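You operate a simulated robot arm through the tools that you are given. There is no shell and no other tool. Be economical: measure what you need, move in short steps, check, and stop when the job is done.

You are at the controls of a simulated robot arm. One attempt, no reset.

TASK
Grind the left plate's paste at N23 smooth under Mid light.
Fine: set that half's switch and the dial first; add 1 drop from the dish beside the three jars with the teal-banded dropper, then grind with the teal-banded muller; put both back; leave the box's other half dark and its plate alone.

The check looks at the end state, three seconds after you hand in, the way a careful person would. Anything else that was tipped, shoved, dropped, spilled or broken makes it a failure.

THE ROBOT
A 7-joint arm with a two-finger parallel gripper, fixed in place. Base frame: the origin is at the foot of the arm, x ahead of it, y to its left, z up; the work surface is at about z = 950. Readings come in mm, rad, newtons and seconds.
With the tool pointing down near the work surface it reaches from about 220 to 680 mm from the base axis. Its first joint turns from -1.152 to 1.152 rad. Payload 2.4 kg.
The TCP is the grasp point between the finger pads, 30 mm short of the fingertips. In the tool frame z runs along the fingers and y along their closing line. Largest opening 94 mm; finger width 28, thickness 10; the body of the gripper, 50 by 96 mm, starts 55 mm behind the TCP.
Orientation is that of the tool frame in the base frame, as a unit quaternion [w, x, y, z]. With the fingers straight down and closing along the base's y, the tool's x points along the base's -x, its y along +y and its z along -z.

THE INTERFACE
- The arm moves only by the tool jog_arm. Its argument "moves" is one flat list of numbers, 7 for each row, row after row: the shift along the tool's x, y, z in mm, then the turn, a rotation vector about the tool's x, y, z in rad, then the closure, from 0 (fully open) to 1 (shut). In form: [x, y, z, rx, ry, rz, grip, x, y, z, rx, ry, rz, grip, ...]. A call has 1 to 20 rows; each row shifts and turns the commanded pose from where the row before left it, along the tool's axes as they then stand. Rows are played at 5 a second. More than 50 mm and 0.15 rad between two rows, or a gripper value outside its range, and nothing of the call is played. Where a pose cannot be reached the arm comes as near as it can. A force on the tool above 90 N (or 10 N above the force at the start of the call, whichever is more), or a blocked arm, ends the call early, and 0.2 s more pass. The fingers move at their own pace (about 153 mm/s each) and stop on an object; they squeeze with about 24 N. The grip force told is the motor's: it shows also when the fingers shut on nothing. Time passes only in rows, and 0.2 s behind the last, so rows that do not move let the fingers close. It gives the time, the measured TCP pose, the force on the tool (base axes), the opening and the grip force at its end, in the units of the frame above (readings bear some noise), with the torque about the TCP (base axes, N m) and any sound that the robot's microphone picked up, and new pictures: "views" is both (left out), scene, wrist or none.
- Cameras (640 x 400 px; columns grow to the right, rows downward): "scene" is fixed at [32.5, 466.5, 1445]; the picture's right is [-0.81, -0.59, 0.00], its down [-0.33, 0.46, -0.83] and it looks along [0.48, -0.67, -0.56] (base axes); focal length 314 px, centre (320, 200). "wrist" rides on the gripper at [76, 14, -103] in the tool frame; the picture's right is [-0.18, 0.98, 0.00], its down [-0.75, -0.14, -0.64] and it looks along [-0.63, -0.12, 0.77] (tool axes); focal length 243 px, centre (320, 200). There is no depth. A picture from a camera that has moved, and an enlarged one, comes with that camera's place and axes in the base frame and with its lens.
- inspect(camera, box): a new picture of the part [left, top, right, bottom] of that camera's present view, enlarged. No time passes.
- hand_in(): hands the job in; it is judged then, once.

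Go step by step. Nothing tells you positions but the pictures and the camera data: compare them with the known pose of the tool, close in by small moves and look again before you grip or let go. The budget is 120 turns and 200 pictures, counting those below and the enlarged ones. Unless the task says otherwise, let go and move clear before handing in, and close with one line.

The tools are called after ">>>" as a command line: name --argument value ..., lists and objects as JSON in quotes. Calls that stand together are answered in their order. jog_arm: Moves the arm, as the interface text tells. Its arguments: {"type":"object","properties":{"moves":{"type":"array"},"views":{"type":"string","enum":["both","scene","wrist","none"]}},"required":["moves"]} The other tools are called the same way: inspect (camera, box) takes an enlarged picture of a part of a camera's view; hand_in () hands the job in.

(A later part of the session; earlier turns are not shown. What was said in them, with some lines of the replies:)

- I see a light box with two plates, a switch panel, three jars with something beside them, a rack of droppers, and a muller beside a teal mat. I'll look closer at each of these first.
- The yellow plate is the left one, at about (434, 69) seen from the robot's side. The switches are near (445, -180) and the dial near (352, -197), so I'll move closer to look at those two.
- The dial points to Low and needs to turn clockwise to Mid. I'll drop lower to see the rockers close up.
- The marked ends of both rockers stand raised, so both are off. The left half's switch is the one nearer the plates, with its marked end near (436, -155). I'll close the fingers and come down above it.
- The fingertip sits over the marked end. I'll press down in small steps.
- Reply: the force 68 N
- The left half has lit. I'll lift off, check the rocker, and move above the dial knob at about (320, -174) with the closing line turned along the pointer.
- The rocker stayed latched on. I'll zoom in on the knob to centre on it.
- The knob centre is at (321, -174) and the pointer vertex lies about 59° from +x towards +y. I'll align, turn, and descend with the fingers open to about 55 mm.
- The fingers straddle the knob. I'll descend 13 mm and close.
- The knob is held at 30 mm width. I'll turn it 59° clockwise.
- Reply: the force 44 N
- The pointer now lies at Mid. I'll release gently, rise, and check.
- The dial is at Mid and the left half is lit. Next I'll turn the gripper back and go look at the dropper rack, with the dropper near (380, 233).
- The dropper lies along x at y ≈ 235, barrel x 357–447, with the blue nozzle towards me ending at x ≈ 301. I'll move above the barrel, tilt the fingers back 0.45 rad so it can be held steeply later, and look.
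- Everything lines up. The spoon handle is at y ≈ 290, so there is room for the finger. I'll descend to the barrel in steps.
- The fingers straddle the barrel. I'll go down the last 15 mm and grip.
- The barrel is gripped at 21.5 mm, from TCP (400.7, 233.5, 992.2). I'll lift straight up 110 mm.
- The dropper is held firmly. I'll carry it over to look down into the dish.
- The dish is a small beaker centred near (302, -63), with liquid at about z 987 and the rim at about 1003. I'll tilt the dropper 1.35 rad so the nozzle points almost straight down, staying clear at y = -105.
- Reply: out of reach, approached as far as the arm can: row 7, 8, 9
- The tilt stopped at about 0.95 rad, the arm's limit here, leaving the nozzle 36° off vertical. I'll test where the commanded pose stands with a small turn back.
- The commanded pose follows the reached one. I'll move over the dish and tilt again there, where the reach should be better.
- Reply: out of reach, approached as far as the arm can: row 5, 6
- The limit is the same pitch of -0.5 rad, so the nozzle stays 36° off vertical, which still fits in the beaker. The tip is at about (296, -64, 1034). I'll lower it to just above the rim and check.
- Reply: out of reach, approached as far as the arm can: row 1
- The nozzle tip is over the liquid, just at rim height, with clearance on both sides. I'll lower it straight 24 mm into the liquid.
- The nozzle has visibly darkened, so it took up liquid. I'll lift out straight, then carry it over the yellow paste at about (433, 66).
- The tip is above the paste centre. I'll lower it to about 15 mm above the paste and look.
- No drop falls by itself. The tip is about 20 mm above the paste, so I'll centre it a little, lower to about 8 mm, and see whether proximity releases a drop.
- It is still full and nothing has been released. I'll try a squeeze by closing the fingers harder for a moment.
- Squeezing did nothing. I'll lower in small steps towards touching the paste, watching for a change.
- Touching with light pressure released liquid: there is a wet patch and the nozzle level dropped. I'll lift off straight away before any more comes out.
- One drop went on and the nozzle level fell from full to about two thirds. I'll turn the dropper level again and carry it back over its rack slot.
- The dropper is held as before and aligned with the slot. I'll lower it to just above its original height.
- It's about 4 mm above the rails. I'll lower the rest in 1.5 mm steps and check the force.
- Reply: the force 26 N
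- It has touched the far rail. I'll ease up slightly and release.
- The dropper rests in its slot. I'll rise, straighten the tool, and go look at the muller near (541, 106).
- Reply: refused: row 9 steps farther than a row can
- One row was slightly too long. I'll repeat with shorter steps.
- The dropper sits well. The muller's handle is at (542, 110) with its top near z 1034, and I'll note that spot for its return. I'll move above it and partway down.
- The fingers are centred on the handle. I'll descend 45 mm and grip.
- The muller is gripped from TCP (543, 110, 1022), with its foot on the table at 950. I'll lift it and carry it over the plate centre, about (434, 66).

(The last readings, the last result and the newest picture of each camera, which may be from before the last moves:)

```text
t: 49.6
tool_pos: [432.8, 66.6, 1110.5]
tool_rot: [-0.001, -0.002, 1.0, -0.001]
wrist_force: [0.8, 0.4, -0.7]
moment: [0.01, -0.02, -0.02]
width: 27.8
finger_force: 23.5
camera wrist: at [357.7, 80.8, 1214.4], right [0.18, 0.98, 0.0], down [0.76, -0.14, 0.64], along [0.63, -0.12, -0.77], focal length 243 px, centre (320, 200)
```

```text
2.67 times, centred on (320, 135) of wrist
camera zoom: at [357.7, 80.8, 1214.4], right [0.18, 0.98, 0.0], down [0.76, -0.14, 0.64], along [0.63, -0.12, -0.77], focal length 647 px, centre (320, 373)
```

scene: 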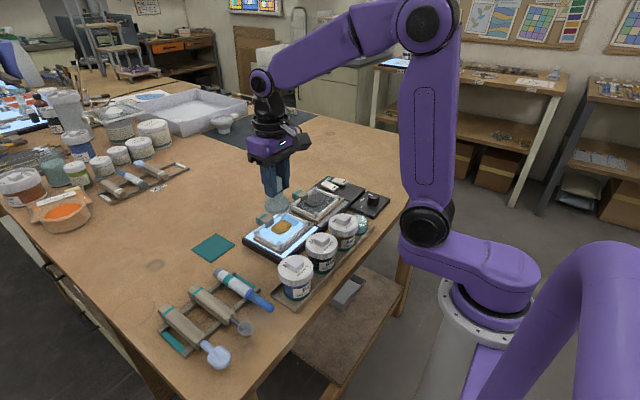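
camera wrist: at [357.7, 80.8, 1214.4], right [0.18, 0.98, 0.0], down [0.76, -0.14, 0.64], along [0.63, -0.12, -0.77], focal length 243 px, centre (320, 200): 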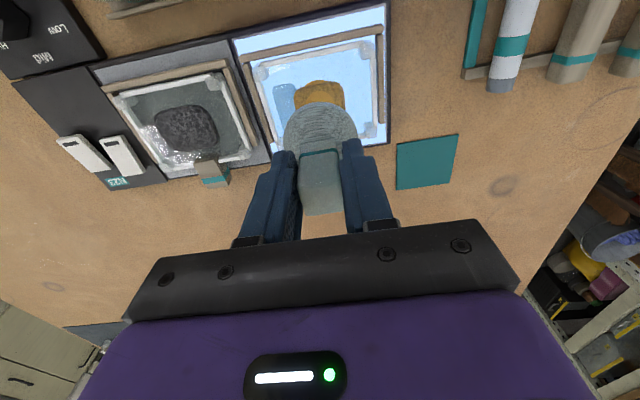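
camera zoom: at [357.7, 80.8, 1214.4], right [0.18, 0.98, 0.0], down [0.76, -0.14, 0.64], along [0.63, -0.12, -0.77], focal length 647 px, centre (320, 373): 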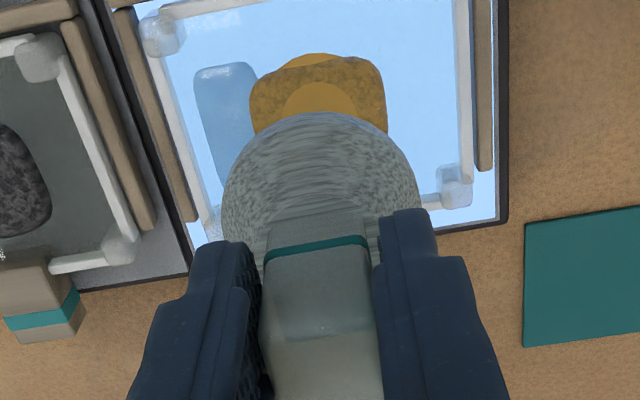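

The plate interior spans about x 394–464, y 24–115, so the 55 mm muller has room. I'll centre at (429, 68) and lower until it touches.

>>> jog_arm --moves '[4, 1.5, 15, 0, 0, 0, 0.9, 0, 0, 15, 0, 0, 0, 0.9, 0, 0, 10, 0, 0, 0, 0.9, 0, 0, 4, 0, 0, 0, 0.9, 0, 0, 0, 0, 0, 0, 0.9]' --views "none"

>>> inspect --camera "scene" --box '[230, 170, 330, 260]'

>>> inspect --camera "wrist" --box '[200, 60, 440, 210]'

```text
t: 50.8
tool_pos: [429.8, 68.0, 1067.7]
tool_rot: [-0.001, 0.0, 1.0, 0.0]
wrist_force: [-0.4, -1.1, -1.7]
moment: [0.01, 0.0, -0.02]
width: 28.1
finger_force: 24.1
```

```text
4.44 times, centred on (280, 215) of scene
camera zoom: at [32.5, 466.5, 1445.0], right [-0.81, -0.59, 0.0], down [-0.33, 0.46, -0.83], along [0.48, -0.67, -0.56], focal length 1394 px, centre (498, 133)
```

zoom: 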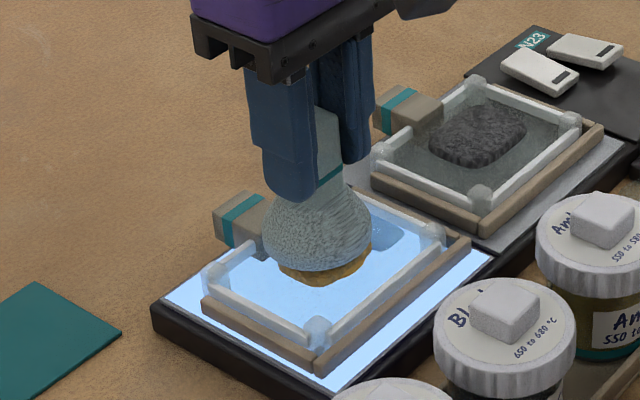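

```text
2.67 times, centred on (320, 135) of wrist
camera zoom: at [353.8, 82.2, 1171.1], right [0.18, 0.98, 0.0], down [0.76, -0.14, 0.64], along [0.63, -0.12, -0.77], focal length 647 px, centre (320, 373)
```

zoom: 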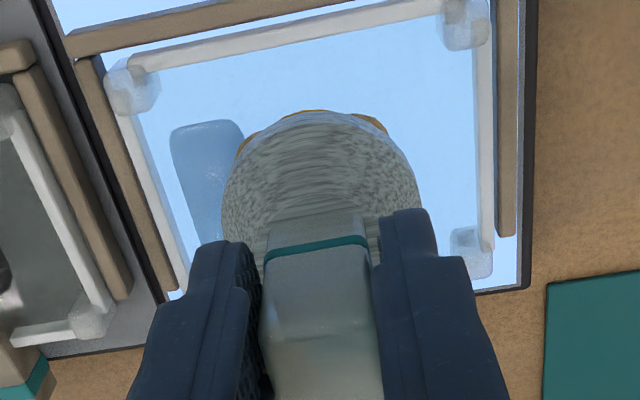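

The muller is just above the paste, well inside the frame. I'll keep lowering gently until contact.

>>> jog_arm --moves '[0, 0, 2, 0, 0, 0, 0.9, 0, 0, 2, 0, 0, 0, 0.9, 0, 0, 2, 0, 0, 0, 0.9, 0, 0, 0, 0, 0, 0, 0.9]' --views "none"

>>> inspect --camera "scene" --box '[230, 170, 330, 260]'

```text
t: 51.8
tool_pos: [430.2, 68.6, 1062.2]
tool_rot: [-0.001, 0.0, 1.0, -0.001]
wrist_force: [0.2, -1.0, -1.7]
moment: [0.0, 0.0, 0.01]
width: 27.9
finger_force: 23.9
```

```text
4.44 times, centred on (280, 215) of scene
camera zoom: at [32.5, 466.5, 1445.0], right [-0.81, -0.59, 0.0], down [-0.33, 0.46, -0.83], along [0.48, -0.67, -0.56], focal length 1394 px, centre (498, 133)
```

zoom: 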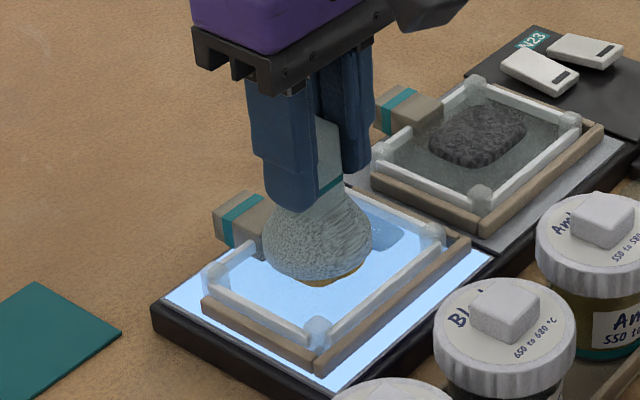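

>>> jog_arm --moves '[0, 0, 1.5, 0, 0, 0, 0.9, 0, 0, 1.5, 0, 0, 0, 0.9, 0, 0, 0, 0, 0, 0, 0.9]' --views "none"

```text
t: 52.6
tool_pos: [430.3, 67.8, 1058.6]
tool_rot: [-0.001, -0.001, 1.0, 0.0]
wrist_force: [-0.8, 0.2, -2.0]
moment: [-0.02, 0.0, 0.01]
width: 27.7
finger_force: 24.5
```

No contact yet at 1058.6. I'll continue in 1.5 mm steps.

>>> jog_arm --moves '[0, 0, 1.5, 0, 0, 0, 0.9, 0, 0, 1.5, 0, 0, 0, 0.9, 0, 0, 0, 0, 0, 0, 0.9]' --views "none"

>>> inspect --camera "scene" --box '[230, 170, 330, 260]'

```text
t: 53.4
tool_pos: [430.7, 67.2, 1056.8]
tool_rot: [-0.001, -0.001, 1.0, 0.0]
wrist_force: [-4.5, -4.0, 19.8]
moment: [-0.03, 0.13, -0.01]
width: 28.1
finger_force: 23.7
```

```text
4.44 times, centred on (280, 215) of scene
camera zoom: at [32.1, 466.3, 1445.1], right [-0.81, -0.59, 0.0], down [-0.33, 0.46, -0.83], along [0.48, -0.67, -0.56], focal length 1394 px, centre (498, 133)
```

zoom: 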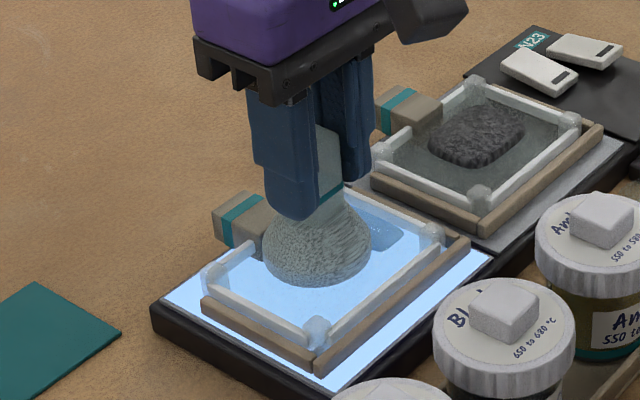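

The muller is in contact at about 20 N. I'll grind one small ellipse (±4 mm in x, ±8 mm in y) and check the result.

>>> jog_arm --moves '[1, 8, 0, 0, 0, 0, 0.9, -3, -2, 0, 0, 0, 0, 0.9, -1, -6, 0, 0, 0, 0, 0.9, 1, -6, 0, 0, 0, 0, 0.9, 3, -2, 0, 0, 0, 0, 0.9, 3, 2, 0, 0, 0, 0, 0.9, 1, 6, 0, 0, 0, 0, 0.9, -1, 6, 0, 0, 0, 0, 0.9, -3, 2, 0, 0, 0, 0, 0.9, 0, -8, 0, 0, 0, 0, 0.9]' --views "none"

>>> inspect --camera "scene" --box '[230, 170, 330, 260]'

>>> inspect --camera "wrist" --box '[200, 60, 440, 210]'

```text
t: 55.6
tool_pos: [428.1, 69.3, 1055.3]
tool_rot: [0.0, -0.002, 1.0, 0.001]
wrist_force: [-0.2, 5.2, 11.4]
moment: [0.05, -0.23, 0.11]
width: 27.8
finger_force: 24.1
```

```text
4.44 times, centred on (280, 215) of scene
camera zoom: at [32.3, 466.6, 1445.0], right [-0.81, -0.59, 0.0], down [-0.33, 0.46, -0.83], along [0.48, -0.67, -0.56], focal length 1394 px, centre (498, 133)
```

zoom: 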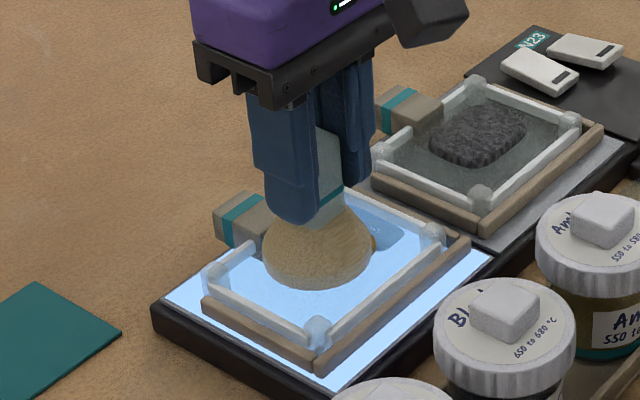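

```text
2.67 times, centred on (320, 135) of wrist
camera zoom: at [352.6, 83.6, 1158.9], right [0.18, 0.98, 0.0], down [0.76, -0.14, 0.64], along [0.63, -0.12, -0.77], focal length 647 px, centre (320, 373)
```

zoom: 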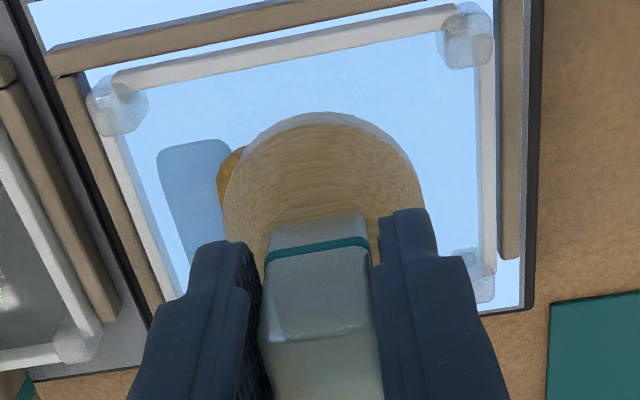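

Grinding is under way and the muller is picking up colour. Some paste shows at its right side (lower y), so I'll shift 4 mm that way and do two more loops.

>>> jog_arm --moves '[0, 4, 0.3, 0, 0, 0, 0.9, -3, -2, 0, 0, 0, 0, 0.9, -1, -6, 0, 0, 0, 0, 0.9, 1, -6, 0, 0, 0, 0, 0.9, 3, -2, 0, 0, 0, 0, 0.9, 3, 2, 0, 0, 0, 0, 0.9, 1, 6, 0, 0, 0, 0, 0.9, -1, 6, 0, 0, 0, 0, 0.9, -3, 2, 0, 0, 0, 0, 0.9, -3, -2, 0, 0, 0, 0, 0.9, -1, -6, 0, 0, 0, 0, 0.9, 1, -6, 0, 0, 0, 0, 0.9, 3, -2, 0, 0, 0, 0, 0.9, 3, 2, 0, 0, 0, 0, 0.9, 1, 6, 0, 0, 0, 0, 0.9, -1, 6, 0, 0, 0, 0, 0.9, -3, 2, 0, 0, 0, 0, 0.9, 0, -8, 0, 0, 0, 0, 0.9]' --views "none"

>>> inspect --camera "scene" --box '[230, 170, 330, 260]'

>>> inspect --camera "wrist" --box '[200, 60, 440, 210]'

```text
t: 59.4
tool_pos: [429.4, 63.9, 1054.6]
tool_rot: [0.0, -0.002, 1.0, 0.0]
wrist_force: [-0.1, 2.3, 2.8]
moment: [0.09, -0.11, 0.04]
width: 27.8
finger_force: 23.9
```

```text
4.44 times, centred on (280, 215) of scene
camera zoom: at [32.4, 466.6, 1445.0], right [-0.81, -0.59, 0.0], down [-0.33, 0.46, -0.83], along [0.48, -0.67, -0.56], focal length 1394 px, centre (498, 133)
```

zoom: 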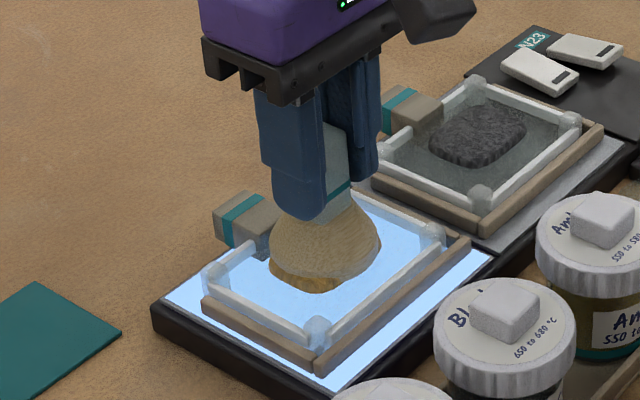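

```text
2.67 times, centred on (320, 135) of wrist
camera zoom: at [352.8, 78.6, 1158.4], right [0.18, 0.98, 0.0], down [0.76, -0.14, 0.64], along [0.63, -0.12, -0.77], focal length 647 px, centre (320, 373)
```

zoom: 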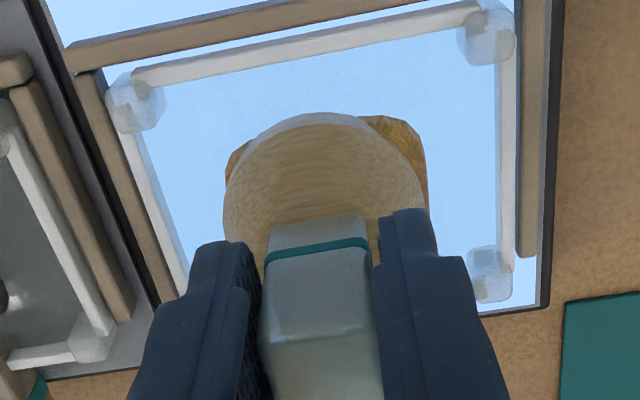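

The puddle has mixed in and the paste is spreading. I'll lift a little to see the texture.

>>> jog_arm --moves '[0, 0, -25, 0, 0, 0, 0.9, 0, 0, -30, 0, 0, 0, 0.9, 0, 0, 0, 0, 0, 0, 0.9]' --views "none"

>>> inspect --camera "scene" --box '[245, 190, 325, 250]'

```text
t: 60.2
tool_pos: [429.5, 63.0, 1110.2]
tool_rot: [-0.002, -0.001, 1.0, 0.0]
wrist_force: [-0.3, 0.6, -2.3]
moment: [0.02, 0.03, -0.02]
width: 28.1
finger_force: 23.3
```

```text
6.67 times, centred on (285, 220) of scene
camera zoom: at [32.5, 466.5, 1445.0], right [-0.81, -0.59, 0.0], down [-0.33, 0.46, -0.83], along [0.48, -0.67, -0.56], focal length 2092 px, centre (553, 67)
```

zoom: 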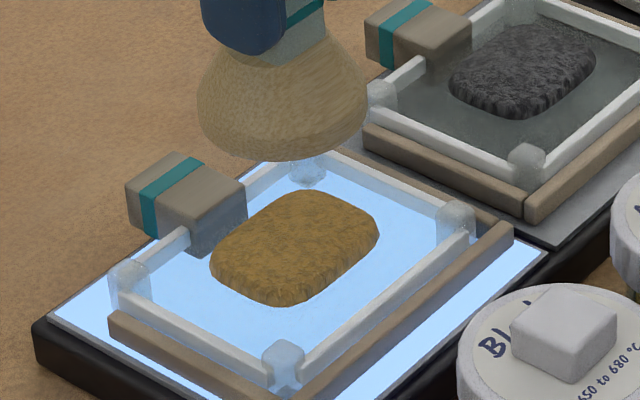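

The paste is mixed but still rough, so it needs more grinding. I'll go back down and do more loops with steady pressure.

>>> jog_arm --moves '[0, 0, 30, 0, 0, 0, 0.9, 0, 0, 22, 0, 0, 0, 0.9, 0, 0, 3, 0, 0, 0, 0.9, 0, 0, 1.5, 0, 0, 0, 0.9, 0, 0, 0, 0, 0, 0, 0.9]' --views "none"

```text
t: 61.4
tool_pos: [428.6, 62.2, 1054.6]
tool_rot: [0.001, -0.001, 1.0, 0.001]
wrist_force: [-5.7, -0.8, 23.7]
moment: [-0.03, -0.29, 0.02]
width: 28.1
finger_force: 24.1
```

>>> jog_arm --moves '[-1, 9, 0, 0, 0, 0, 0.9, -3, -2, 0, 0, 0, 0, 0.9, -1, -6, 0, 0, 0, 0, 0.9, 1, -6, 0, 0, 0, 0, 0.9, 3, -2, 0, 0, 0, 0, 0.9, 3, 2, 0, 0, 0, 0, 0.9, 1, 6, 0, 0, 0, 0, 0.9, -1, 6, 0, 0, 0, 0, 0.9, -3, 2, 0, 0, 0, 0, 0.9, -3, -2, 0, 0, 0, 0, 0.9, -1, -6, 0, 0, 0, 0, 0.9, 1, -6, 0, 0, 0, 0, 0.9, 3, -2, 0, 0, 0, 0, 0.9, 3, 2, 0, 0, 0, 0, 0.9, 1, 6, 0, 0, 0, 0, 0.9, -1, 6, 0, 0, 0, 0, 0.9, -3, 2, 0, 0, 0, 0, 0.9, 0, -8, 0, 0, 0, 0, 0.9]' --views "none"

>>> inspect --camera "scene" --box '[230, 170, 330, 260]'

```text
t: 65.2
tool_pos: [429.8, 64.4, 1054.2]
tool_rot: [-0.001, -0.002, 1.0, 0.001]
wrist_force: [1.5, -0.9, -2.5]
moment: [-0.01, 0.03, 0.01]
width: 27.7
finger_force: 24.1
```

```text
4.44 times, centred on (280, 215) of scene
camera zoom: at [32.5, 466.5, 1445.0], right [-0.81, -0.59, 0.0], down [-0.33, 0.46, -0.83], along [0.48, -0.67, -0.56], focal length 1394 px, centre (498, 133)
```

zoom: 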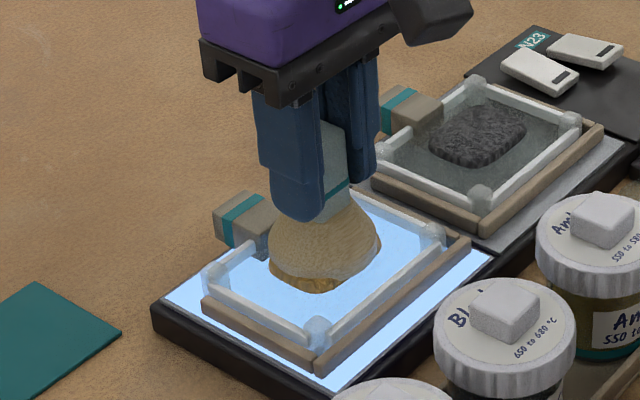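

Contact faded as the paste thinned. I'll press in 1.2 mm and keep feeding slightly while looping.

>>> jog_arm --moves '[0, 8, 1.2, 0, 0, 0, 0.9, -3, -2, 0.1, 0, 0, 0, 0.9, -1, -6, 0.1, 0, 0, 0, 0.9, 1, -6, 0.1, 0, 0, 0, 0.9, 3, -2, 0.1, 0, 0, 0, 0.9, 3, 2, 0.1, 0, 0, 0, 0.9, 1, 6, 0.1, 0, 0, 0, 0.9, -1, 6, 0.1, 0, 0, 0, 0.9, -3, 2, 0.1, 0, 0, 0, 0.9, 0, -8, 0, 0, 0, 0, 0.9]' --views "none"

>>> inspect --camera "scene" --box '[230, 170, 330, 260]'

```text
t: 67.4
tool_pos: [430.2, 65.8, 1052.4]
tool_rot: [0.0, -0.002, 1.0, 0.001]
wrist_force: [-1.2, 6.0, 16.4]
moment: [0.04, -0.33, 0.15]
width: 28.0
finger_force: 23.7
```

```text
4.44 times, centred on (280, 215) of scene
camera zoom: at [32.2, 466.7, 1445.0], right [-0.81, -0.59, 0.0], down [-0.33, 0.46, -0.83], along [0.48, -0.67, -0.56], focal length 1394 px, centre (498, 133)
```

zoom: 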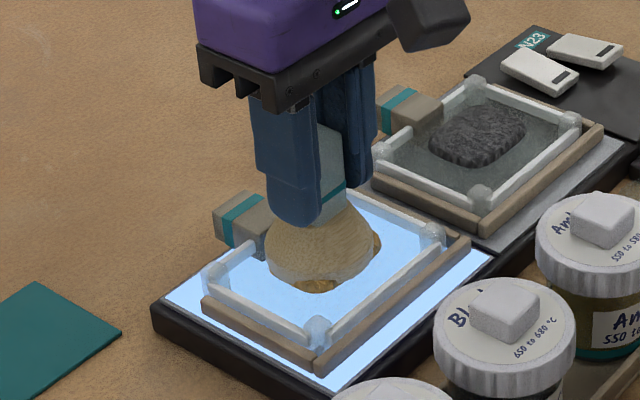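

The force is holding. I'll do two more loops, shifted 3 mm towards me to cover the paste at the front edge.

>>> jog_arm --moves '[3, 8, 0, 0, 0, 0, 0.9, -3, -2, 0.1, 0, 0, 0, 0.9, -1, -6, 0.1, 0, 0, 0, 0.9, 1, -6, 0, 0, 0, 0, 0.9, 3, -2, 0.1, 0, 0, 0, 0.9, 3, 2, 0, 0, 0, 0, 0.9, 1, 6, 0.1, 0, 0, 0, 0.9, -1, 6, 0, 0, 0, 0, 0.9, -3, 2, 0.1, 0, 0, 0, 0.9, -3, -2, 0, 0, 0, 0, 0.9, -1, -6, 0.1, 0, 0, 0, 0.9, 1, -6, 0, 0, 0, 0, 0.9, 3, -2, 0.1, 0, 0, 0, 0.9, 3, 2, 0, 0, 0, 0, 0.9, 1, 6, 0.1, 0, 0, 0, 0.9, -1, 6, 0, 0, 0, 0, 0.9, -3, 2, 0.1, 0, 0, 0, 0.9, 0, -8, 0, 0, 0, 0, 0.9]' --views "none"

>>> inspect --camera "scene" --box '[230, 170, 330, 260]'

```text
t: 71.2
tool_pos: [428.0, 65.4, 1051.0]
tool_rot: [0.0, 0.0, 1.0, 0.001]
wrist_force: [-0.1, 3.9, 10.5]
moment: [0.04, -0.14, 0.0]
width: 28.0
finger_force: 23.8
```

```text
4.44 times, centred on (280, 215) of scene
camera zoom: at [32.3, 466.6, 1445.0], right [-0.81, -0.59, 0.0], down [-0.33, 0.46, -0.83], along [0.48, -0.67, -0.56], focal length 1394 px, centre (498, 133)
```

zoom: 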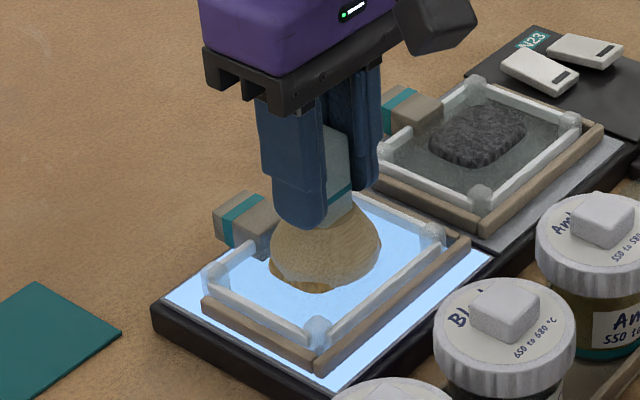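

I'll lift and check the texture.

>>> jog_arm --moves '[0, 0, -25, 0, 0, 0, 0.9, 0, 0, -30, 0, 0, 0, 0.9, 0, 0, 0, 0, 0, 0, 0.9]' --views "none"

>>> inspect --camera "scene" --box '[245, 170, 325, 250]'

```text
t: 72.0
tool_pos: [428.1, 64.2, 1106.1]
tool_rot: [-0.001, -0.001, 1.0, 0.0]
wrist_force: [-0.4, 0.5, -1.5]
moment: [-0.01, 0.06, -0.01]
width: 27.9
finger_force: 24.3
```

```text
5.00 times, centred on (285, 210) of scene
camera zoom: at [32.5, 466.5, 1445.0], right [-0.81, -0.59, 0.0], down [-0.33, 0.46, -0.83], along [0.48, -0.67, -0.56], focal length 1569 px, centre (495, 150)
```

zoom: 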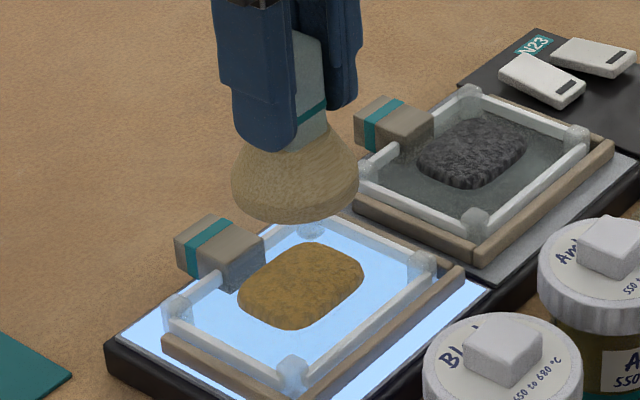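

The paste is finer and flatter but not quite smooth. I'll continue grinding.

>>> jog_arm --moves '[0, 0, 30, 0, 0, 0, 0.9, 0, 0, 22, 0, 0, 0, 0.9, 0, 0, 3, 0, 0, 0, 0.9, 0, 0, 1.2, 0, 0, 0, 0.9, 0, 8, 0, 0, 0, 0, 0.9, -3, -2, 0.1, 0, 0, 0, 0.9, -1, -6, 0.1, 0, 0, 0, 0.9, 1, -6, 0.1, 0, 0, 0, 0.9, 3, -2, 0.1, 0, 0, 0, 0.9, 3, 2, 0.1, 0, 0, 0, 0.9, 1, 6, 0.1, 0, 0, 0, 0.9, -1, 6, 0.1, 0, 0, 0, 0.9, -3, 2, 0.1, 0, 0, 0, 0.9]' --views "none"

>>> jog_arm --moves '[-3, -2, 0.1, 0, 0, 0, 0.9, -1, -6, 0.1, 0, 0, 0, 0.9, 1, -6, 0, 0, 0, 0, 0.9, 3, -2, 0.1, 0, 0, 0, 0.9, 3, 2, 0, 0, 0, 0, 0.9, 1, 6, 0.1, 0, 0, 0, 0.9, -1, 6, 0, 0, 0, 0, 0.9, -3, 2, 0.1, 0, 0, 0, 0.9, -3, -2, 0, 0, 0, 0, 0.9, -1, -6, 0.1, 0, 0, 0, 0.9, 1, -6, 0, 0, 0, 0, 0.9, 3, -2, 0.1, 0, 0, 0, 0.9, 3, 2, 0, 0, 0, 0, 0.9, 1, 6, 0.1, 0, 0, 0, 0.9, -1, 6, 0, 0, 0, 0, 0.9, -3, 2, 0.1, 0, 0, 0, 0.9]' --views "none"

>>> inspect --camera "scene" --box '[230, 170, 330, 260]'

```text
t: 74.8
tool_pos: [426.5, 71.5, 1050.3]
tool_rot: [-0.003, -0.001, 1.0, 0.0]
wrist_force: [-6.0, -5.8, 22.3]
moment: [0.01, -0.22, -0.05]
width: 28.1
finger_force: 23.8
```

```text
t: 78.2
tool_pos: [425.6, 73.1, 1048.7]
tool_rot: [-0.001, -0.002, 1.0, 0.0]
wrist_force: [-7.1, -3.9, 22.4]
moment: [-0.03, -0.1, -0.05]
width: 27.9
finger_force: 23.9
```

```text
4.44 times, centred on (280, 215) of scene
camera zoom: at [31.9, 466.3, 1445.1], right [-0.81, -0.59, 0.0], down [-0.33, 0.46, -0.83], along [0.48, -0.67, -0.56], focal length 1394 px, centre (498, 133)
```

zoom: 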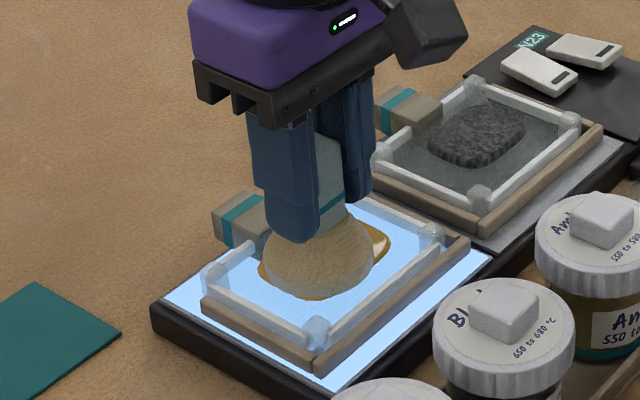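

The exposed paste now looks glossy. I'll lift and inspect.

>>> jog_arm --moves '[0, -8, 0, 0, 0, 0, 0.9, 0, 0, -25, 0, 0, 0, 0.9, 0, 0, -35, 0, 0, 0, 0.9, 0, 0, 0, 0, 0, 0, 0.9]' --views "none"

>>> inspect --camera "scene" --box '[245, 170, 325, 250]'

```text
t: 79.2
tool_pos: [426.1, 64.4, 1107.5]
tool_rot: [-0.001, -0.001, 1.0, 0.0]
wrist_force: [-0.4, 0.3, -2.4]
moment: [0.0, -0.02, 0.01]
width: 28.0
finger_force: 24.1
```

```text
5.00 times, centred on (285, 210) of scene
camera zoom: at [32.5, 466.5, 1445.0], right [-0.81, -0.59, 0.0], down [-0.33, 0.46, -0.83], along [0.48, -0.67, -0.56], focal length 1569 px, centre (495, 150)
```

zoom: 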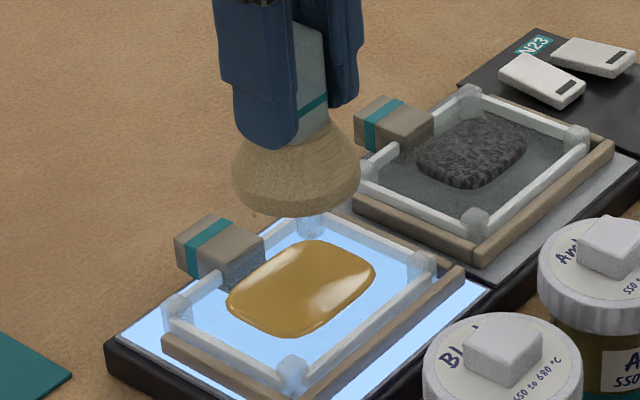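

The paste is smooth and glossy. I'll carry the muller back to its original spot at (543, 110) and lower it.

>>> jog_arm --moves '[-29.2, 11.5, 0, 0, 0, 0, 0.9, -29.2, 11.5, 0, 0, 0, 0, 0.9, -29.2, 11.5, 0, 0, 0, 0, 0.9, -29.2, 11.4, 0, 0, 0, 0, 0.9, 0, 0, 30, 0, 0, 0, 0.9, 0, 0, 30, 0, 0, 0, 0.9, 0, 0, 18, 0, 0, 0, 0.9, 0, 0, 0, 0, 0, 0, 0.9]' --views "both"

>>> inspect --camera "scene" --box '[190, 170, 290, 260]'

```text
t: 81.0
tool_pos: [544.0, 112.4, 1030.1]
tool_rot: [-0.001, -0.001, 1.0, 0.0]
wrist_force: [-0.1, -0.7, -2.2]
moment: [-0.03, 0.0, 0.01]
width: 28.1
finger_force: 24.2
camera wrist: at [467.6, 126.2, 1132.7], right [0.18, 0.98, 0.0], down [0.76, -0.14, 0.64], along [0.63, -0.12, -0.77], focal length 243 px, centre (320, 200)
```

scene: 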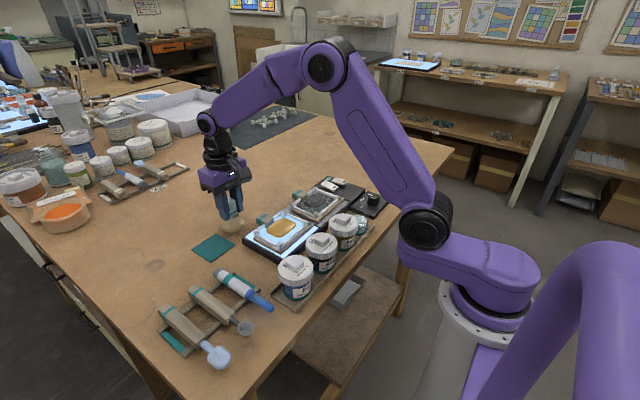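
wrist: 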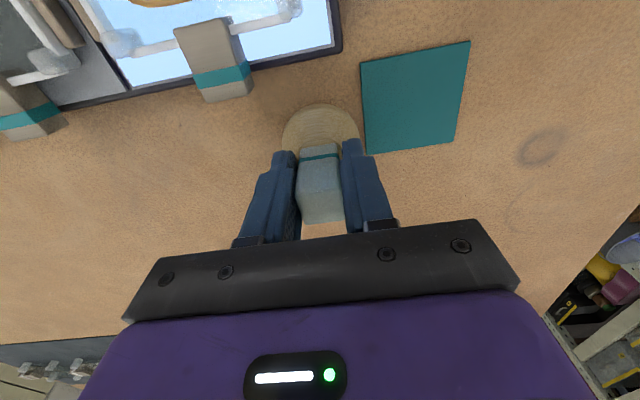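

```text
4.44 times, centred on (240, 215) of scene
camera zoom: at [32.5, 466.5, 1445.0], right [-0.81, -0.59, 0.0], down [-0.33, 0.46, -0.83], along [0.48, -0.67, -0.56], focal length 1394 px, centre (676, 133)
```

zoom: 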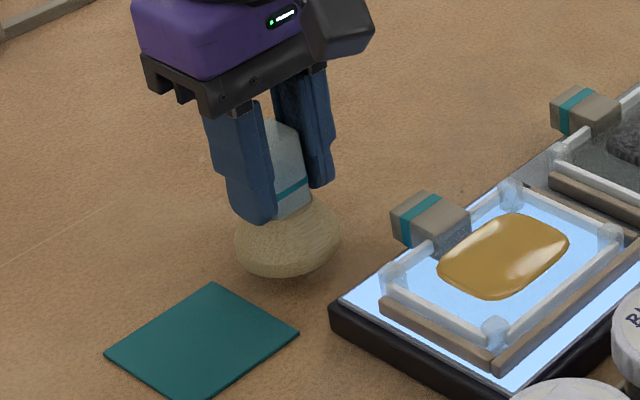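

It's about 8–10 mm above its spot. I'll correct y by 2 mm and lower until it touches.

>>> jog_arm --moves '[0.5, -1.5, 3, 0, 0, 0, 0.9, 0, 0, 3, 0, 0, 0, 0.9, 0, 0, 1.5, 0, 0, 0, 0.9, 0, 0, 0, 0, 0, 0, 0.9]' --views "none"

>>> inspect --camera "scene" --box '[190, 170, 290, 260]'

```text
t: 82.0
tool_pos: [544.1, 109.4, 1022.3]
tool_rot: [-0.001, -0.002, 1.0, 0.0]
wrist_force: [-0.2, 0.4, -2.5]
moment: [0.03, 0.01, 0.05]
width: 27.8
finger_force: 24.3
```

```text
4.44 times, centred on (240, 215) of scene
camera zoom: at [32.5, 466.5, 1445.0], right [-0.81, -0.59, 0.0], down [-0.33, 0.46, -0.83], along [0.48, -0.67, -0.56], focal length 1394 px, centre (676, 133)
```

zoom: 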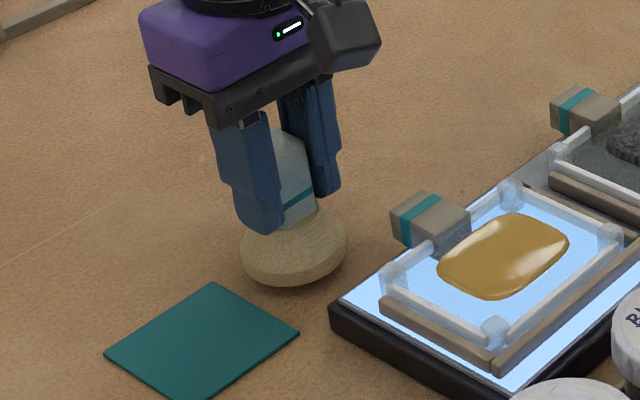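

>>> jog_arm --moves '[0, 0, 2, 0, 0, 0, 0.9, 0, 0, 2, 0, 0, 0, 0.9, 0, 0, 1, 0, 0, 0, 0.9, 0, 0, 0, 0, 0, 0, 0.9]' --views "none"

```text
t: 83.0
tool_pos: [542.8, 110.0, 1017.2]
tool_rot: [-0.002, 0.0, 1.0, 0.001]
wrist_force: [0.0, -0.6, -2.0]
moment: [0.01, 0.0, -0.04]
width: 27.9
finger_force: 24.0
```

>>> jog_arm --moves '[0, 0, 1, 0, 0, 0, 0.9, 0, 0, 0, 0, 0, 0, 0.9]' --views "none"

>>> inspect --camera "scene" --box '[190, 170, 290, 260]'

```text
t: 83.6
tool_pos: [542.3, 109.2, 1017.9]
tool_rot: [-0.002, -0.001, 1.0, 0.0]
wrist_force: [-0.1, -0.3, -2.1]
moment: [0.03, -0.01, -0.05]
width: 28.0
finger_force: 23.8
```

```text
4.44 times, centred on (240, 215) of scene
camera zoom: at [32.5, 466.5, 1445.0], right [-0.81, -0.59, 0.0], down [-0.33, 0.46, -0.83], along [0.48, -0.67, -0.56], focal length 1394 px, centre (676, 133)
```

zoom: 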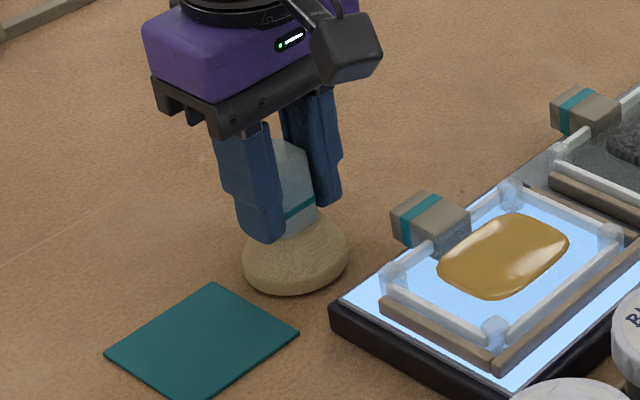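

>>> jog_arm --moves '[0, 0, 1, 0, 0, 0, 0.9, 0, 0, 0, 0, 0, 0, 0.9, 0, 0, 1, 0, 0, 0, 0.9, 0, 0, 0, 0, 0, 0, 0.9]' --views "none"

```text
t: 84.6
tool_pos: [542.7, 108.2, 1014.6]
tool_rot: [0.0, -0.001, 1.0, 0.0]
wrist_force: [0.3, 0.2, -2.3]
moment: [-0.01, 0.04, 0.04]
width: 27.9
finger_force: 24.3
```

>>> jog_arm --moves '[0, 1, 0.8, 0, 0, 0, 0.9, 0, 0, 0, 0, 0, 0, 0.9, 0, 0, 0.7, 0, 0, 0, 0.9, 0, 0, 0, 0, 0, 0, 0.9]' --views "none"

>>> inspect --camera "scene" --box '[190, 170, 290, 260]'

```text
t: 85.6
tool_pos: [542.3, 110.2, 1012.7]
tool_rot: [0.0, -0.001, 1.0, 0.001]
wrist_force: [-2.2, -0.6, 1.8]
moment: [0.01, 0.0, 0.03]
width: 27.8
finger_force: 24.1
```

```text
4.44 times, centred on (240, 215) of scene
camera zoom: at [32.4, 466.5, 1445.0], right [-0.81, -0.59, 0.0], down [-0.33, 0.46, -0.83], along [0.48, -0.67, -0.56], focal length 1394 px, centre (676, 133)
```

zoom: 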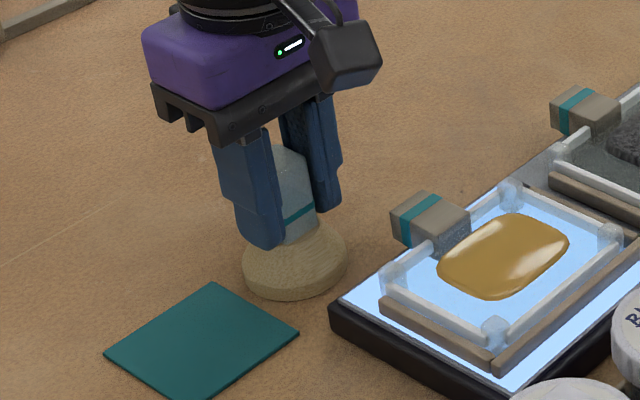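

It's touching the table at its original spot. I'll release, rise and check everything.

>>> jog_arm --moves '[0, 0, 0, 0, 0, 0, 0.66, 0, 0, 0, 0, 0, 0, 0.4, 0, 0, 0, 0, 0, 0, 0.4, 0, 0, -25, 0, 0, 0, 0.4, 0, 0, -40, 0, 0, 0, 0.4, 0, 0, -45, 0, 0, 0, 0.4, 40, 0, -20, 0, 0, 0, 0.4, 40, -10, 0, 0, 0, 0, 0.4, 0, 0, 0, 0, 0, 0, 0.4]' --views "both"

>>> inspect --camera "scene" --box '[180, 170, 400, 320]'

```text
t: 87.6
tool_pos: [465.1, 98.5, 1142.4]
tool_rot: [0.0, -0.001, 1.0, 0.0]
wrist_force: [-1.1, 0.3, 0.5]
moment: [0.0, 0.01, -0.01]
width: 56.7
finger_force: 0.0
camera wrist: at [387.7, 113.8, 1246.1], right [0.18, 0.98, 0.0], down [0.76, -0.14, 0.64], along [0.63, -0.12, -0.77], focal length 243 px, centre (320, 200)
```

scene: 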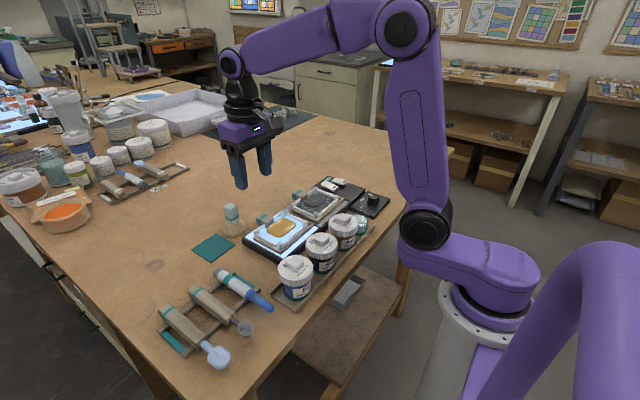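
wrist: 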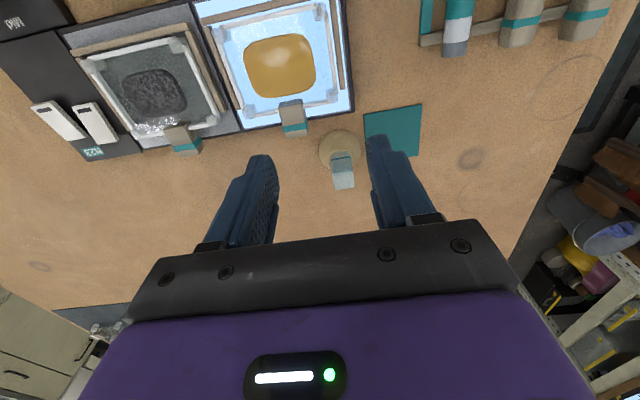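

```text
2.67 times, centred on (290, 245) of scene
camera zoom: at [32.4, 466.5, 1445.0], right [-0.81, -0.59, 0.0], down [-0.33, 0.46, -0.83], along [0.48, -0.67, -0.56], focal length 837 px, centre (400, 80)
```

zoom: 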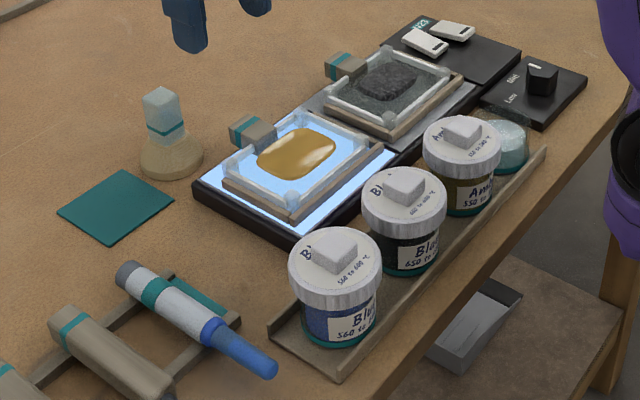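

The paste is smooth, the left half is lit at Mid, the right half is dark, both tools are back and the arm is clear. I'm handing in.

>>> hand_in

```text
The job is handed in.
```

I ground the left plate's paste at N23 smooth under Mid light with one drop added, put the dropper and muller back, and left the other half dark and its plate untouched.
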